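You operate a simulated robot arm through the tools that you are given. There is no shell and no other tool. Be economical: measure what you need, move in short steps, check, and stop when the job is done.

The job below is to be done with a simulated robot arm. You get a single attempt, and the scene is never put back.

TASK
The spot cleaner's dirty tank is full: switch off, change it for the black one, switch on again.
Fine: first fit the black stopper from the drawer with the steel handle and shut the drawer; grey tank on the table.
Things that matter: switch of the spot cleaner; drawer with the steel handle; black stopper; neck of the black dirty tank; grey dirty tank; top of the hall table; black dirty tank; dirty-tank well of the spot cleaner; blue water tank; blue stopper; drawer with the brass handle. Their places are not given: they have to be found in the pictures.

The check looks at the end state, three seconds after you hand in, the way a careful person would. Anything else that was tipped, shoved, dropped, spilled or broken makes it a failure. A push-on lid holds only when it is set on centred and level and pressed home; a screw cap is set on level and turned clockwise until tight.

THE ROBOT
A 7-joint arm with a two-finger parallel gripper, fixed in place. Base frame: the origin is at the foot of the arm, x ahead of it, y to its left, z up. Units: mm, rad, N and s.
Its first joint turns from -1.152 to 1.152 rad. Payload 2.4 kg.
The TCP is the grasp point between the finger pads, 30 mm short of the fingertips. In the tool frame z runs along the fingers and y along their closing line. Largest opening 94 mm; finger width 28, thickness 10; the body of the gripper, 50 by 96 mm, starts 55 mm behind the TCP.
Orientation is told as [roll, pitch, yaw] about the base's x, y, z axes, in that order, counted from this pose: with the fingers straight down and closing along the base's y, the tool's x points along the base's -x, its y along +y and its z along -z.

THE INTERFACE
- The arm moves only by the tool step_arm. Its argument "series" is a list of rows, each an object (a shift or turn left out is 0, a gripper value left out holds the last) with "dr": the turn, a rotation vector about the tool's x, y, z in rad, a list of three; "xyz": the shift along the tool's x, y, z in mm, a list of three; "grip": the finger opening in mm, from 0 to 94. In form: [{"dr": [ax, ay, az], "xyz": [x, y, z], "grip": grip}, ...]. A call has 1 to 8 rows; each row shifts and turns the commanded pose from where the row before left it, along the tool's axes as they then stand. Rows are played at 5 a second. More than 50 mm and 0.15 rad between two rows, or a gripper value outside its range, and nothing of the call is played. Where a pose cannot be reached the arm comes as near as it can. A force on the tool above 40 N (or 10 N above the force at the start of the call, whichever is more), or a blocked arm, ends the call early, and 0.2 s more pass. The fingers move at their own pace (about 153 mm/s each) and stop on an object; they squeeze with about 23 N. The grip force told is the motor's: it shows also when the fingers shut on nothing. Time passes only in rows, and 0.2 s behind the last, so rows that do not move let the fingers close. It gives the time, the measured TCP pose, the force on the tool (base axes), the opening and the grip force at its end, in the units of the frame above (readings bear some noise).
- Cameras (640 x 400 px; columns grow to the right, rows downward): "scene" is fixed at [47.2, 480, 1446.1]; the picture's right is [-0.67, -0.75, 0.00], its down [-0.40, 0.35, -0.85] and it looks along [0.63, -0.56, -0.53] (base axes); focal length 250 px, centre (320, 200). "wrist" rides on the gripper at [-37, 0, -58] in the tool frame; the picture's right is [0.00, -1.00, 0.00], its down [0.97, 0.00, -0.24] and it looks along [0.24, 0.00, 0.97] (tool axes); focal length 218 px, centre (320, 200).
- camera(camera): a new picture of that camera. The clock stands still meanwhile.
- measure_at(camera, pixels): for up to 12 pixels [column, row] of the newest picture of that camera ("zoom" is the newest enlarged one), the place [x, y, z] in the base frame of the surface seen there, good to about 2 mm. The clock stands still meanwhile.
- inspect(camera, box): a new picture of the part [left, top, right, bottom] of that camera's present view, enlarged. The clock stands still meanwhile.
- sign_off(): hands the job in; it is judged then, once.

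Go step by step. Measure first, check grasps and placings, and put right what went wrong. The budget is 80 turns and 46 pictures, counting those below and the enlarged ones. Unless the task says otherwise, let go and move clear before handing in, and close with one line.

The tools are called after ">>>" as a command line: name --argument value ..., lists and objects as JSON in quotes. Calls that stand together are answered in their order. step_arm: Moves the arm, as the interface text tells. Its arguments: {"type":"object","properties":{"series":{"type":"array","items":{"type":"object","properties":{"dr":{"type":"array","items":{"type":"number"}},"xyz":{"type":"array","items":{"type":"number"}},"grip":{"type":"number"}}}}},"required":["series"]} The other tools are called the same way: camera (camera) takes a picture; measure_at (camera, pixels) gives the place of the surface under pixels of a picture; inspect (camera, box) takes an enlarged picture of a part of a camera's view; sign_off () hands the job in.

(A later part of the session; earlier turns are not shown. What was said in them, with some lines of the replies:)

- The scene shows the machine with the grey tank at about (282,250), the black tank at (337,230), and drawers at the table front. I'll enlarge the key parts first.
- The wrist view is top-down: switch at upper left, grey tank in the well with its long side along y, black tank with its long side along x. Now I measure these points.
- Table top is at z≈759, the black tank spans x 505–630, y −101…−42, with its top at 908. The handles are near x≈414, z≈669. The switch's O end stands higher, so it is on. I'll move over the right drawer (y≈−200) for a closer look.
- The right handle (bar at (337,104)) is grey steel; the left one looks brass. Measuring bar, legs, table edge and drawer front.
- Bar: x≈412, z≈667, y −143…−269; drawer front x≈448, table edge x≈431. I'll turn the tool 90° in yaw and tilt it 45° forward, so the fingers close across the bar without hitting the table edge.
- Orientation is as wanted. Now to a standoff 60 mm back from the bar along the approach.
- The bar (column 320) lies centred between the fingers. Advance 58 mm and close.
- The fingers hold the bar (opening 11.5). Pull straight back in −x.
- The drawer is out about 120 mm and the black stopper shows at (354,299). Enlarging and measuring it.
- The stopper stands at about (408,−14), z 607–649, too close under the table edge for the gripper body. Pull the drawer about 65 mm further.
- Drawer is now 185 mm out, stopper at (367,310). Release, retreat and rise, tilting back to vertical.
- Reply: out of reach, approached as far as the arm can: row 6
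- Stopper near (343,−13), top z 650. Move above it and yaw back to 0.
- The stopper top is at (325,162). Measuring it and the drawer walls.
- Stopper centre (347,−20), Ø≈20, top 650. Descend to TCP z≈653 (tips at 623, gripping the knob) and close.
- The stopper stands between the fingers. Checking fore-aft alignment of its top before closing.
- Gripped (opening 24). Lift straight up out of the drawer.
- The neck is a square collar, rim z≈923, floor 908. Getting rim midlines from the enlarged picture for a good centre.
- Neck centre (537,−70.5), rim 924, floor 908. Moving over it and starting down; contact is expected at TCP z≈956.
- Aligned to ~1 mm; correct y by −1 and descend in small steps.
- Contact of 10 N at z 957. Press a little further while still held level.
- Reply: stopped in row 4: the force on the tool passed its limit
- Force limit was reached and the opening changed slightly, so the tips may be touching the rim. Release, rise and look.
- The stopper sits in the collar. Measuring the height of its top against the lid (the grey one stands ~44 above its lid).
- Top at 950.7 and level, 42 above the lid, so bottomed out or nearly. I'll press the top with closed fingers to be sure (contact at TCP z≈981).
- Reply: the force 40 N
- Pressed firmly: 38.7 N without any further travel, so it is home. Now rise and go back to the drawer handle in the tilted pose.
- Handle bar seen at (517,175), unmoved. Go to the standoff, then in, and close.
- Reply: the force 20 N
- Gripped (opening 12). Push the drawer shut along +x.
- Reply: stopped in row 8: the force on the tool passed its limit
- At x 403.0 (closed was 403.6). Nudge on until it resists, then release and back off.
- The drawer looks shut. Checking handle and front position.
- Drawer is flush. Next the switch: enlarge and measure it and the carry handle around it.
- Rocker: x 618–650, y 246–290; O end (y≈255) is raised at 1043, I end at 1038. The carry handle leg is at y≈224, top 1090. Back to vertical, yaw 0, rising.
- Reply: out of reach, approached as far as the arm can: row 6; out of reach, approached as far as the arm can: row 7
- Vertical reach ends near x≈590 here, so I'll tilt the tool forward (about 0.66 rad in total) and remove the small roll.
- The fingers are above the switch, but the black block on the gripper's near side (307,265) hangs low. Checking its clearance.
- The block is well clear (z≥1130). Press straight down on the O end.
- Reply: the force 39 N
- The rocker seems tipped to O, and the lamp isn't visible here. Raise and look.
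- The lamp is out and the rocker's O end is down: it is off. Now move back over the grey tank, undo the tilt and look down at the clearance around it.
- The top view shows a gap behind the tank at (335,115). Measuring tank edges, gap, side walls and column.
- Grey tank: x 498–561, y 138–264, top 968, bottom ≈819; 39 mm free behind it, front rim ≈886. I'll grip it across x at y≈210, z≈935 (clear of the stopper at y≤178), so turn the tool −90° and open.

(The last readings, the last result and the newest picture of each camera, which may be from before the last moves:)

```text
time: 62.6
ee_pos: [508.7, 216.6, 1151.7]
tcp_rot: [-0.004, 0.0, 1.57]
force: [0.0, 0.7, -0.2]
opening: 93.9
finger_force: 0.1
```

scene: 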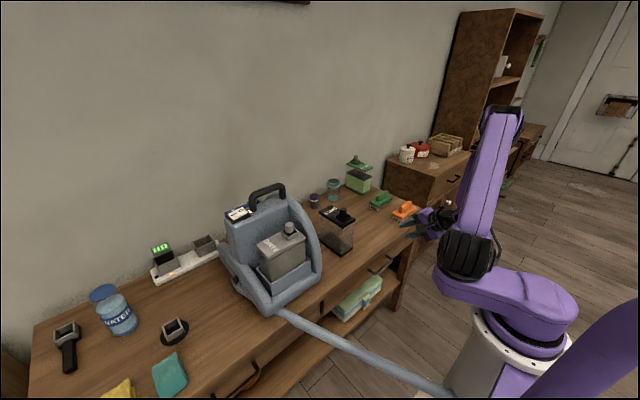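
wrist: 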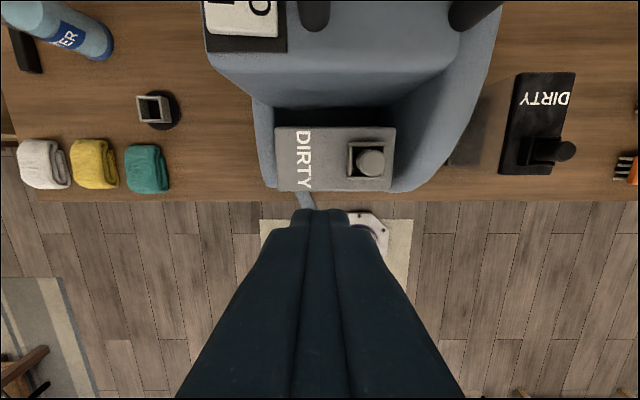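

Yaw is +1.57. Now tool x = −y, tool y = −x. Position over (529.5, 210) and descend to z 935.

>>> step_arm --series '[{"xyz": [6.5, -21, 0]}, {"xyz": [0, 0, 45]}, {"xyz": [0, 0, 45]}, {"xyz": [0, 0, 40]}, {}]'

>>> inspect --camera "scene" --box '[210, 160, 340, 290]'

```text
time: 63.8
ee_pos: [528.5, 210.8, 1023.2]
tcp_rot: [-0.004, 0.0, 1.57]
force: [0.5, -0.5, 0.3]
opening: 93.9
finger_force: 0.0
```

```text
3.08 times, centred on (275, 225) of scene
```

zoom: 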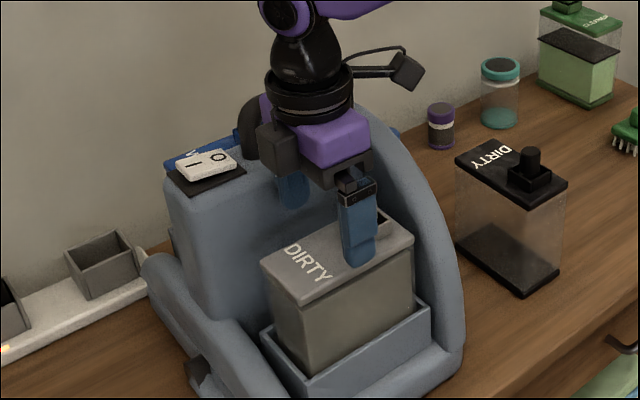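

The fingers straddle the tank front and back. Descend the remaining 88 mm.

>>> step_arm --series '[{"xyz": [0, 0, 30]}, {"xyz": [0, 0, 30]}, {"xyz": [0, 0, 18]}, {"xyz": [0, 0, 10]}, {}]'

>>> step_arm --series '[{"grip": 0}, {}, {}, {}]'

```text
time: 65.0
ee_pos: [530.5, 210.1, 936.1]
tcp_rot: [-0.001, 0.001, 1.569]
force: [0.2, 0.6, 0.5]
opening: 93.9
finger_force: 0.1
```

```text
time: 66.0
ee_pos: [530.0, 209.6, 933.5]
tcp_rot: [-0.001, 0.0, 1.568]
force: [1.1, 0.1, -0.1]
opening: 74.4
finger_force: 23.6
```

The fingers stopped at 74 mm with force. Taking a small test lift and looking before going on.

>>> step_arm --series '[{"xyz": [0, 0, -8]}, {"xyz": [0, 0, -8]}, {}]'

>>> inspect --camera "scene" --box '[210, 160, 340, 290]'

```text
time: 66.8
ee_pos: [528.1, 210.1, 950.7]
tcp_rot: [-0.002, -0.001, 1.569]
force: [0.8, -0.4, -6.3]
opening: 74.4
finger_force: 23.2
```

```text
3.08 times, centred on (275, 225) of scene
```

zoom: 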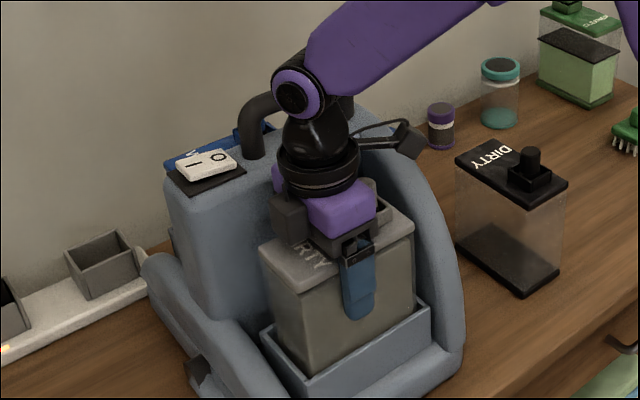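

It lifts (6.3 N weight). Lift out another 110 mm, then straight forward off the machine.

>>> step_arm --series '[{"xyz": [0, 0, -25]}, {"xyz": [0, 0, -30]}, {"xyz": [0, 0, -30]}, {"xyz": [0, 0, -30]}, {"xyz": [0, 30, 0]}, {"xyz": [0, 35, 0]}, {"xyz": [0, 35, 0]}, {"xyz": [0, 30, 0]}]'

>>> step_arm --series '[{"xyz": [30, 0, 0]}, {"xyz": [35, 0, 0], "dr": [0, 0, 0.1]}, {"xyz": [0, 0, 0], "dr": [0, 0, 0.14]}, {"dr": [0, 0, 0.14]}, {"dr": [0, 0, 0.14]}, {"dr": [0, 0, 0.14]}, {"dr": [0, 0, 0.14]}, {"dr": [0, 0, 0.14]}]'

>>> step_arm --series '[{"dr": [0, 0, 0.14]}, {"dr": [0, 0, 0.14]}, {"dr": [0, 0, 0.14]}, {"dr": [0, 0, 0.14]}, {"dr": [0, 0, 0.0708]}, {}]'

```text
time: 68.6
ee_pos: [399.3, 210.3, 1064.8]
tcp_rot: [-0.004, -0.001, 1.569]
force: [0.3, 0.0, -6.2]
opening: 74.3
finger_force: 22.2
```

```text
time: 70.4
ee_pos: [399.2, 145.6, 1065.6]
tcp_rot: [-0.002, -0.001, 0.627]
force: [0.8, 0.6, -5.4]
opening: 74.4
finger_force: 23.1
```

```text
time: 71.8
ee_pos: [399.7, 145.8, 1065.6]
tcp_rot: [0.001, -0.002, -0.003]
force: [0.5, 0.1, -5.9]
opening: 74.2
finger_force: 22.8
```

Tank now turned lengthwise along x, held steady. Carry it to y≈−230 in front of the black tank, then over the table.

>>> step_arm --series '[{"xyz": [0, -30, 0]}, {"xyz": [0, -48, 0]}, {"xyz": [0, -50, 0]}, {"xyz": [0, -50, 0]}, {"xyz": [0, -50, 0]}, {"xyz": [0, -50, 0]}, {"xyz": [0, -50, 0]}, {"xyz": [0, -48, 0]}]'

>>> step_arm --series '[{"xyz": [-25, 0, 0]}, {"xyz": [-40, 0, 0]}, {"xyz": [-40, 0, 0]}, {"xyz": [-25, 0, 0]}, {}]'

>>> camera --camera "scene"

```text
time: 73.6
ee_pos: [399.2, -231.0, 1064.9]
tcp_rot: [0.001, -0.002, 0.0]
force: [0.5, -0.7, -5.4]
opening: 74.3
finger_force: 22.6
```

```text
time: 74.8
ee_pos: [529.8, -231.1, 1065.5]
tcp_rot: [0.001, -0.003, -0.003]
force: [-0.9, 0.7, -6.5]
opening: 74.1
finger_force: 23.2
```

```text
14 pictures are left
```

scene: 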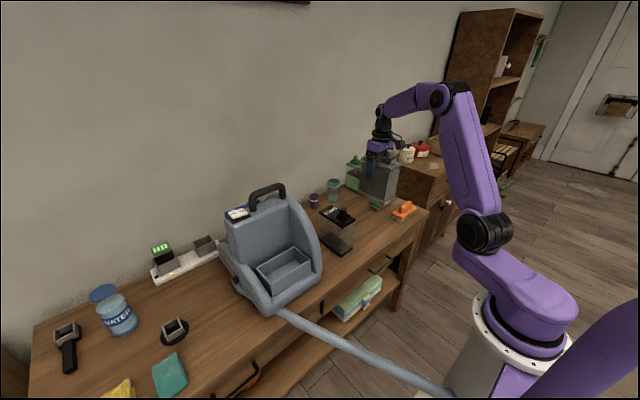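

The tank is above the free stretch of table. Checking brush and jar positions there, and the now-empty well.

>>> measure_at --camera "scene" --pixels '[[393, 213], [397, 218], [372, 207], [333, 199], [375, 225], [345, 212], [360, 240]]'

>>> inspect --camera "scene" --box '[225, 215, 335, 325]'

```text
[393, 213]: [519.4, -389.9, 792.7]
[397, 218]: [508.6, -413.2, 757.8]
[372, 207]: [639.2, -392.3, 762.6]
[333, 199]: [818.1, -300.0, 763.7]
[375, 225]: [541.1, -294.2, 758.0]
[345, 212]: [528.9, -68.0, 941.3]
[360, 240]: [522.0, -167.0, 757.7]
```

```text
3.64 times, centred on (280, 270) of scene
```

zoom: 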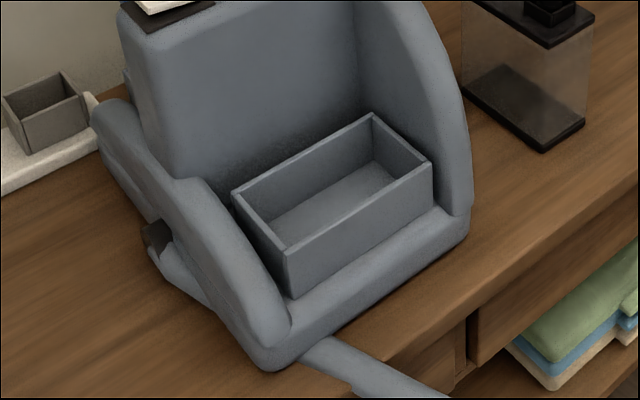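

The well is a four-walled box. Measuring its rims and floor.

>>> measure_at --camera "zoom" --pixels '[[236, 193], [284, 248], [372, 118], [430, 162], [300, 155], [355, 205], [260, 222], [400, 140], [330, 195], [245, 196], [370, 126], [285, 240]]'

```text
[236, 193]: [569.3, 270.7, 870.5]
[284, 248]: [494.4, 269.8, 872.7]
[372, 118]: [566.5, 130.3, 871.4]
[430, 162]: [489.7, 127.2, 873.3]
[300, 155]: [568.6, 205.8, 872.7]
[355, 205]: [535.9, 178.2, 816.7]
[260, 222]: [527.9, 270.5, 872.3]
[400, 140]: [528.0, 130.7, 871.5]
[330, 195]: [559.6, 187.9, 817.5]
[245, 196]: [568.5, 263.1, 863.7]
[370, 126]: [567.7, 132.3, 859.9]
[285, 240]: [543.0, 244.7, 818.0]
```

Well: inside about x 495–565, y 133–267, rim 872, floor 818, centre (530,200). The spot below is clear. Lower the grey tank; contact expected at TCP z≈875.

>>> step_arm --series '[{"xyz": [0, 0, 40]}, {"xyz": [0, 0, 45]}, {"xyz": [0, 0, 45]}, {"xyz": [0, 0, 35]}, {"xyz": [0, 0, 15]}, {}]'

>>> step_arm --series '[{"xyz": [0, 0, 4]}, {"xyz": [0, 0, 3]}, {"xyz": [0, 0, 2]}, {}]'

```text
time: 76.2
ee_pos: [530.5, -231.4, 885.9]
tcp_rot: [0.001, -0.003, -0.002]
force: [0.2, 0.0, -5.3]
opening: 74.0
finger_force: 23.2
```

```text
time: 77.2
ee_pos: [529.0, -231.7, 875.9]
tcp_rot: [0.001, -0.005, -0.002]
force: [-0.1, 0.1, -7.1]
opening: 74.3
finger_force: 22.9
```

Not on the table yet (still carrying). Lower in 1 mm steps.

>>> step_arm --series '[{"xyz": [0, 0, 1]}, {"xyz": [0, 0, 1]}, {}]'

```text
time: 78.0
ee_pos: [529.3, -231.3, 874.6]
tcp_rot: [-0.001, -0.001, -0.001]
force: [-0.9, 0.4, 2.9]
opening: 74.3
finger_force: 23.1
```

The table now carries it (+2.9 N). Open, rise, and move over the black tank at (577,−70.5).

>>> step_arm --series '[{"grip": 94}, {}, {"xyz": [0, 0, -30]}, {"xyz": [0, 0, -40]}, {"xyz": [0, 0, -40]}, {"xyz": [0, 0, -40]}, {}]'

>>> step_arm --series '[{"xyz": [-15, 41, 0]}, {"xyz": [-15, 40, 0]}, {"xyz": [-10, 40, 0]}, {"xyz": [-8, 40, 0]}, {}]'

>>> camera --camera "wrist"

```text
time: 79.6
ee_pos: [529.7, -232.1, 1026.4]
tcp_rot: [0.001, -0.001, -0.002]
force: [-0.3, -0.2, -0.2]
opening: 94.1
finger_force: 0.0
```

```text
time: 80.8
ee_pos: [577.8, -68.3, 1025.2]
tcp_rot: [-0.001, -0.002, -0.002]
force: [-0.5, -0.3, 0.3]
opening: 93.9
finger_force: 0.1
```

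```text
12 pictures are left
```

wrist: 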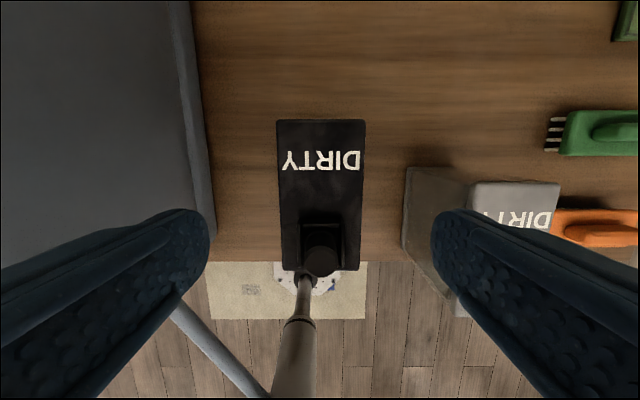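

>>> measure_at --camera "wrist" --pixels '[[279, 140], [362, 140], [283, 240], [356, 240], [320, 122], [290, 268], [350, 268], [320, 262], [470, 190], [558, 190]]'

```text
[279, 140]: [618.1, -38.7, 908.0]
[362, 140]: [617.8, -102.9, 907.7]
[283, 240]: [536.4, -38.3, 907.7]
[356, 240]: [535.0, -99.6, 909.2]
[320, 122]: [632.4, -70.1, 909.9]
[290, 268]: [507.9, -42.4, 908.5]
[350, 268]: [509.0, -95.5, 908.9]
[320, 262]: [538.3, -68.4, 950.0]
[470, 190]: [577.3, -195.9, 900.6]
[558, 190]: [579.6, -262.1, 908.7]
```

Black tank: x 507–633, y −38.5…−102.5, stopper top still 950. Descend at (579,−70.5) to z 875 and close.

>>> step_arm --series '[{"xyz": [-1.5, -2, 0]}, {"xyz": [0, 0, 40]}, {"xyz": [0, 0, 40]}, {"xyz": [0, 0, 40]}, {"xyz": [0, 0, 20]}, {"xyz": [0, 0, 10]}, {}]'

>>> step_arm --series '[{"grip": 0}, {}, {}, {}]'

>>> step_arm --series '[{"xyz": [0, 0, -10]}, {"xyz": [0, 0, -10]}, {}]'

```text
time: 82.4
ee_pos: [578.2, -72.3, 874.3]
tcp_rot: [0.001, -0.003, -0.001]
force: [-1.0, 0.2, -0.5]
opening: 94.1
finger_force: 0.0
```

```text
time: 83.4
ee_pos: [577.7, -71.2, 874.8]
tcp_rot: [0.0, -0.004, -0.001]
force: [-0.4, 0.0, -0.4]
opening: 73.9
finger_force: 23.2
```

```text
time: 84.2
ee_pos: [579.1, -71.5, 894.8]
tcp_rot: [0.0, -0.001, 0.0]
force: [-0.6, 0.1, -0.8]
opening: 74.0
finger_force: 22.6
```

Same opening as with the grey one; the tank is empty and light. Lift further and check by picture.

>>> step_arm --series '[{"xyz": [0, 0, -30]}, {"xyz": [0, 0, -40]}, {"xyz": [0, 0, -40]}, {"xyz": [0, 0, -40]}, {"xyz": [0, 0, -20]}, {}]'

>>> camera --camera "scene"

```text
time: 85.6
ee_pos: [578.3, -72.4, 1064.4]
tcp_rot: [-0.001, -0.005, -0.003]
force: [0.1, 0.1, -0.5]
opening: 74.1
finger_force: 22.7
```

```text
11 pictures are left
```

scene: 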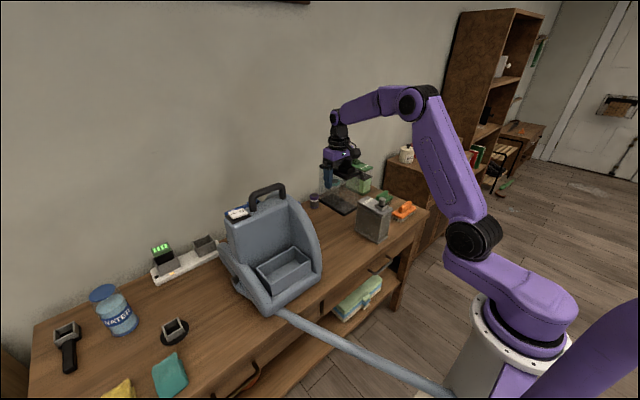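

Checking that the whole tank (base at about (340,204)) is lifted and not only its lid.

>>> inspect --camera "scene" --box '[300, 120, 400, 250]'

>>> measure_at --camera "scene" --pixels '[[340, 206], [345, 213], [330, 206], [337, 195]]'

```text
3.08 times, centred on (350, 185) of scene
```

zoom: 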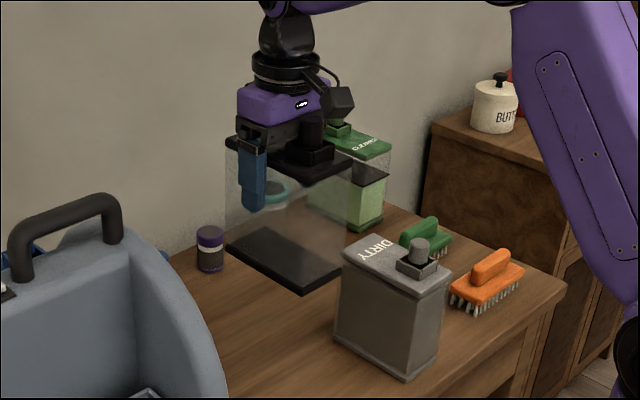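

```text
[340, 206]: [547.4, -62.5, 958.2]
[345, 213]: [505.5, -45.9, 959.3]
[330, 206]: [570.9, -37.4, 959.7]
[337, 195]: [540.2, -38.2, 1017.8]
```

The whole tank is in hand (base at z≈958). Bring it back to x≈400, across to the machine, and turn it 90° so the neck points −y.

>>> step_arm --series '[{"xyz": [30, 0, 0]}, {"xyz": [45, 0, 0]}, {"xyz": [45, 0, 0]}, {"xyz": [45, 0, 0]}, {"xyz": [13, 30, 0]}, {"xyz": [0, 45, 0]}, {"xyz": [0, 48, 0]}, {"xyz": [0, 40, 0]}]'

>>> step_arm --series '[{"xyz": [0, 40, 0]}, {"dr": [0, 0, -0.1428]}, {"dr": [0, 0, -0.1428]}, {"dr": [0, 0, -0.1428]}, {"dr": [0, 0, -0.1428]}, {"dr": [0, 0, -0.1428]}, {"dr": [0, 0, -0.1428]}, {"dr": [0, 0, -0.1428]}]'

>>> step_arm --series '[{"dr": [0, 0, -0.1428]}, {"dr": [0, 0, -0.1428]}, {"dr": [0, 0, -0.1428]}, {"dr": [0, 0, -0.1428]}, {"xyz": [-30, 0, 0]}, {"xyz": [-38, 0, 0]}, {}]'

```text
time: 87.4
ee_pos: [398.7, 90.4, 1064.4]
tcp_rot: [0.001, -0.005, -0.001]
force: [-0.4, 0.4, -0.6]
opening: 73.8
finger_force: 22.5
```

```text
time: 89.2
ee_pos: [400.5, 131.5, 1064.2]
tcp_rot: [-0.005, -0.001, 1.0]
force: [-0.4, 0.1, -1.5]
opening: 74.0
finger_force: 22.9
```

```text
time: 90.8
ee_pos: [400.5, 201.1, 1065.2]
tcp_rot: [-0.002, 0.0, 1.568]
force: [-0.7, -0.1, -1.8]
opening: 74.1
finger_force: 22.5
```

>>> step_arm --series '[{"xyz": [-7.5, 0, 0]}, {"xyz": [0, -30, 0]}, {"xyz": [0, -40, 0]}, {"xyz": [0, -35, 0]}, {"xyz": [0, -24.5, 0]}, {}, {"xyz": [0, 0, 30]}, {}]'

>>> inspect --camera "scene" --box '[210, 160, 340, 290]'

```text
time: 92.6
ee_pos: [530.6, 208.0, 1034.3]
tcp_rot: [-0.003, -0.001, 1.568]
force: [0.1, 0.4, -2.4]
opening: 73.9
finger_force: 22.9
```

```text
3.08 times, centred on (275, 225) of scene
```

zoom: 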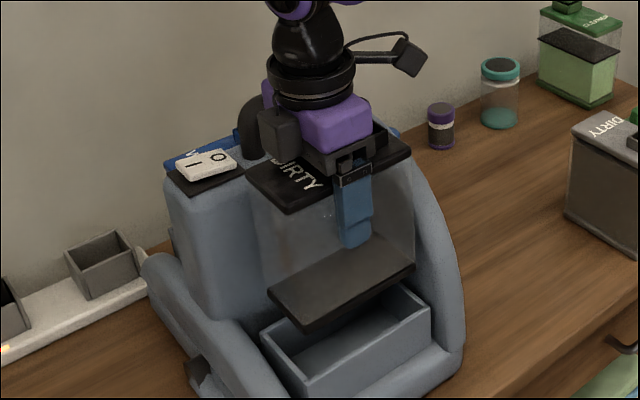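

The tank hangs above the well. Checking its base corners against the well (inside x 495–565, y 133–267).

>>> measure_at --camera "zoom" --pixels '[[305, 324], [304, 319], [411, 270], [273, 291], [356, 297], [288, 306], [252, 176], [287, 208], [408, 155]]'

```text
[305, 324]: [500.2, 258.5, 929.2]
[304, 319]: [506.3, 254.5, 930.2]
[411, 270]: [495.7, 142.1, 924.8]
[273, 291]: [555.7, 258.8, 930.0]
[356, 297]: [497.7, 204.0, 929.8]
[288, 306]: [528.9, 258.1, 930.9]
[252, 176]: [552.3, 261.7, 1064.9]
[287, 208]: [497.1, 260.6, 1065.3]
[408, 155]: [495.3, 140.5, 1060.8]
```

Base spans y ≈141–261 with its front edge at x≈497, centred within about 1 mm. Lower it into the well.

>>> step_arm --series '[{"xyz": [0, 0, 25]}, {"xyz": [0, 0, 15]}, {"xyz": [0, 0, 10]}, {"xyz": [0, 0, 10]}, {"xyz": [0, 0, 10]}, {}]'

>>> step_arm --series '[{"xyz": [0, 0, 10]}, {"xyz": [0, 0, 8]}, {"xyz": [0, 0, 5]}, {"xyz": [0, 0, 3]}, {}]'

```text
time: 94.0
ee_pos: [530.4, 207.1, 963.9]
tcp_rot: [-0.003, 0.0, 1.569]
force: [0.2, -0.2, -1.9]
opening: 74.0
finger_force: 23.0
```

```text
time: 95.2
ee_pos: [531.1, 206.8, 938.4]
tcp_rot: [-0.004, -0.001, 1.571]
force: [-0.3, -0.2, -1.5]
opening: 74.1
finger_force: 23.2
```

It has gone in freely. Lower to contact with the floor.

>>> step_arm --series '[{"xyz": [0, 0, 2]}, {"xyz": [0, 0, 1]}, {"xyz": [0, 0, 1]}, {}]'

```text
time: 96.2
ee_pos: [530.3, 206.1, 934.5]
tcp_rot: [-0.003, 0.0, 1.568]
force: [0.6, -0.2, -1.4]
opening: 74.2
finger_force: 22.9
```

>>> step_arm --series '[{"xyz": [0, 0, 1]}, {"xyz": [0, 0, 0.7]}, {}]'

```text
time: 97.0
ee_pos: [531.5, 205.2, 934.4]
tcp_rot: [-0.005, 0.0, 1.568]
force: [-0.6, -1.5, 15.9]
opening: 74.1
finger_force: 22.6
```

Seated (15.9 N on the floor). Open and rise straight up.

>>> step_arm --series '[{"xyz": [0, 0, -1]}, {"grip": 94}, {}, {"xyz": [0, 0, -30]}, {"xyz": [0, 0, -40]}, {"xyz": [0, 0, -45]}, {"xyz": [0, 0, -45]}, {"xyz": [0, 0, -45]}]'

>>> inspect --camera "scene" --box '[200, 160, 360, 320]'

```text
time: 98.8
ee_pos: [529.3, 207.4, 1138.8]
tcp_rot: [-0.001, 0.002, 1.571]
force: [-0.3, -0.1, 0.0]
opening: 94.2
finger_force: 0.2
```

```text
2.50 times, centred on (280, 240) of scene
```

zoom: 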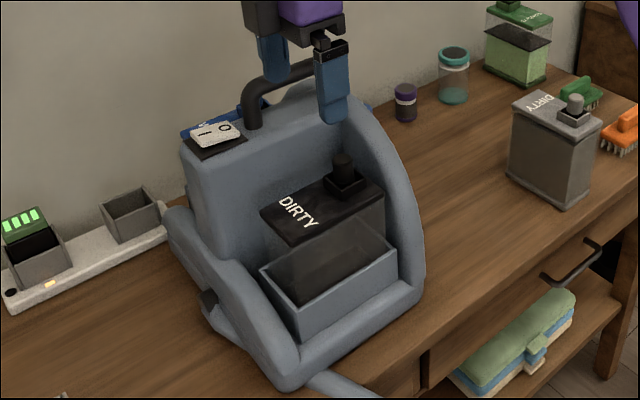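

Black tank sits in the well, grey one on the table. Checking the lid's height and level, and the stopper.

>>> measure_at --camera "zoom" --pixels '[[270, 212], [292, 240], [378, 197], [345, 212], [340, 156], [344, 162], [520, 105], [577, 97]]'

```text
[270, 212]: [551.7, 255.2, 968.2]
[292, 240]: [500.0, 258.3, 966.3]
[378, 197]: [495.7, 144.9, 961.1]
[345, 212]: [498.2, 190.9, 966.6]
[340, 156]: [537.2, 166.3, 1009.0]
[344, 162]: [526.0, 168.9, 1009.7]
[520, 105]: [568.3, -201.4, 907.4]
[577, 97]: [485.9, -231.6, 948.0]
```

Lid at 967 and level, stopper 42 above it, same as before. Now switch on: turn back to yaw 0, close the fingers, tilt forward again.

>>> step_arm --series '[{"dr": [0, 0, 0.1428], "grip": 0, "xyz": [0, 0, -20]}, {"dr": [0, 0, 0.1428], "xyz": [0, 0, -20]}, {"dr": [0, 0, 0.1428]}, {"dr": [0, 0, 0.1428]}, {"dr": [0, 0, 0.1428]}, {"dr": [0, 0, 0.1428]}, {"dr": [0, 0, 0.1428]}, {"dr": [0, 0, 0.1428]}]'

>>> step_arm --series '[{"dr": [0, 0, 0.1428]}, {"dr": [0, 0, 0.1428]}, {"dr": [0, 0, 0.1428]}, {"dr": [0, -0.14, 0]}, {"dr": [0, -0.14, 0]}, {"dr": [0, -0.14, 0]}, {"dr": [0, -0.14, 0]}, {"dr": [0, -0.097, 0]}]'

```text
time: 100.6
ee_pos: [529.8, 207.7, 1179.9]
tcp_rot: [-0.002, -0.003, 0.424]
force: [-0.1, 0.0, -0.5]
opening: 0.0
finger_force: 22.6
```

```text
time: 102.4
ee_pos: [529.8, 206.9, 1179.9]
tcp_rot: [0.0, -0.66, -0.001]
force: [0.1, 0.1, 0.3]
opening: 0.2
finger_force: 22.9
```

>>> step_arm --series '[{"xyz": [0, 37.5, 0]}, {"xyz": [0, 37.5, 0]}, {"xyz": [-10.5, 0, 40.2]}, {"xyz": [-10.5, 0, 40.2]}, {"xyz": [-10.5, 0, 40.2]}, {}]'

```text
time: 103.8
ee_pos: [629.1, 282.7, 1102.9]
tcp_rot: [0.0, -0.658, -0.002]
force: [-0.2, 0.0, -0.7]
opening: 0.0
finger_force: 22.9
```

Above the I end as planned; press straight down.

>>> step_arm --series '[{"xyz": [7.3, 0, 9.5]}, {"xyz": [4.9, 0, 6.3]}, {"xyz": [2.4, 0, 3.2]}, {"xyz": [1.8, 0, 2.4]}, {"xyz": [1.8, 0, 2.4]}, {"xyz": [1.2, 0, 1.6]}, {"xyz": [0.9, 0, 1.2]}, {}]'

>>> step_arm --series '[{"xyz": [-12.2, 0, -15.8]}, {"xyz": [-24, 0, -31.6]}, {"xyz": [-24, 0, -31.6]}, {"xyz": [30, 0, -20]}, {"xyz": [30, 0, -20]}, {}]'

>>> inspect --camera "scene" --box '[215, 165, 305, 225]'

```text
time: 105.6
ee_pos: [630.4, 282.1, 1074.5]
tcp_rot: [0.006, -0.671, -0.003]
force: [-11.4, -4.0, 33.1]
opening: 0.1
finger_force: 22.8
```

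```text
time: 107.0
ee_pos: [556.0, 281.8, 1162.8]
tcp_rot: [-0.002, -0.661, 0.001]
force: [0.8, 0.2, -0.7]
opening: 0.0
finger_force: 22.7
```

```text
6.67 times, centred on (260, 195) of scene
```

zoom: 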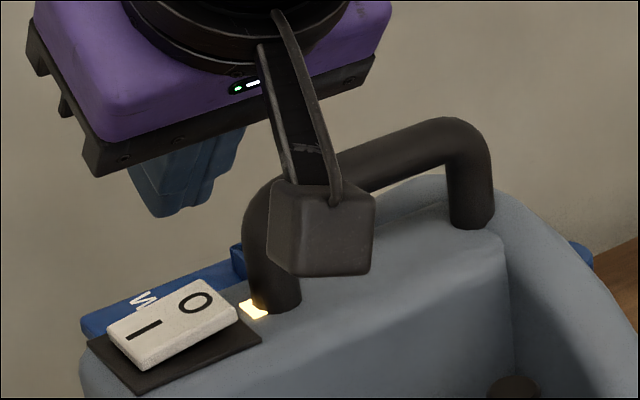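

The lamp at (253,308) is lit and the I end is down: it is on. Move clear and take a last overall look.

>>> step_arm --series '[{"xyz": [-10, 0, -40]}, {"xyz": [20, 0, -40]}, {"xyz": [35, -10, -10]}, {"dr": [0, 0.14, 0]}, {"dr": [0, 0.14, 0]}, {"dr": [0, 0.14, 0]}, {"dr": [0, 0.14, 0]}, {"dr": [0, 0.097, 0]}]'

>>> camera --camera "scene"

```text
time: 108.8
ee_pos: [465.1, 271.3, 1208.1]
tcp_rot: [0.001, -0.003, 0.0]
force: [-0.1, 0.3, 0.0]
opening: 0.0
finger_force: 22.8
```

```text
6 pictures are left
```

scene: 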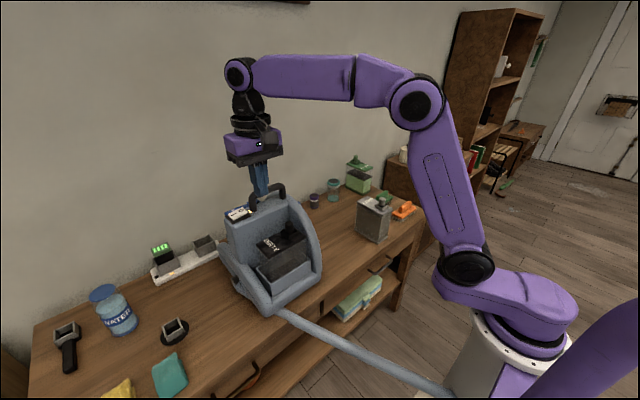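

The last picture shows the black tank in the well, the grey tank upright on the table, the drawer shut and nothing else disturbed. Handing in.

>>> sign_off

```text
The job is handed in.
```

The job is done and handed in: the black tank, with its black stopper pressed home, is in the spot cleaner's well and the switch is back on. The grey tank stands on the table and the steel-handled drawer is shut.
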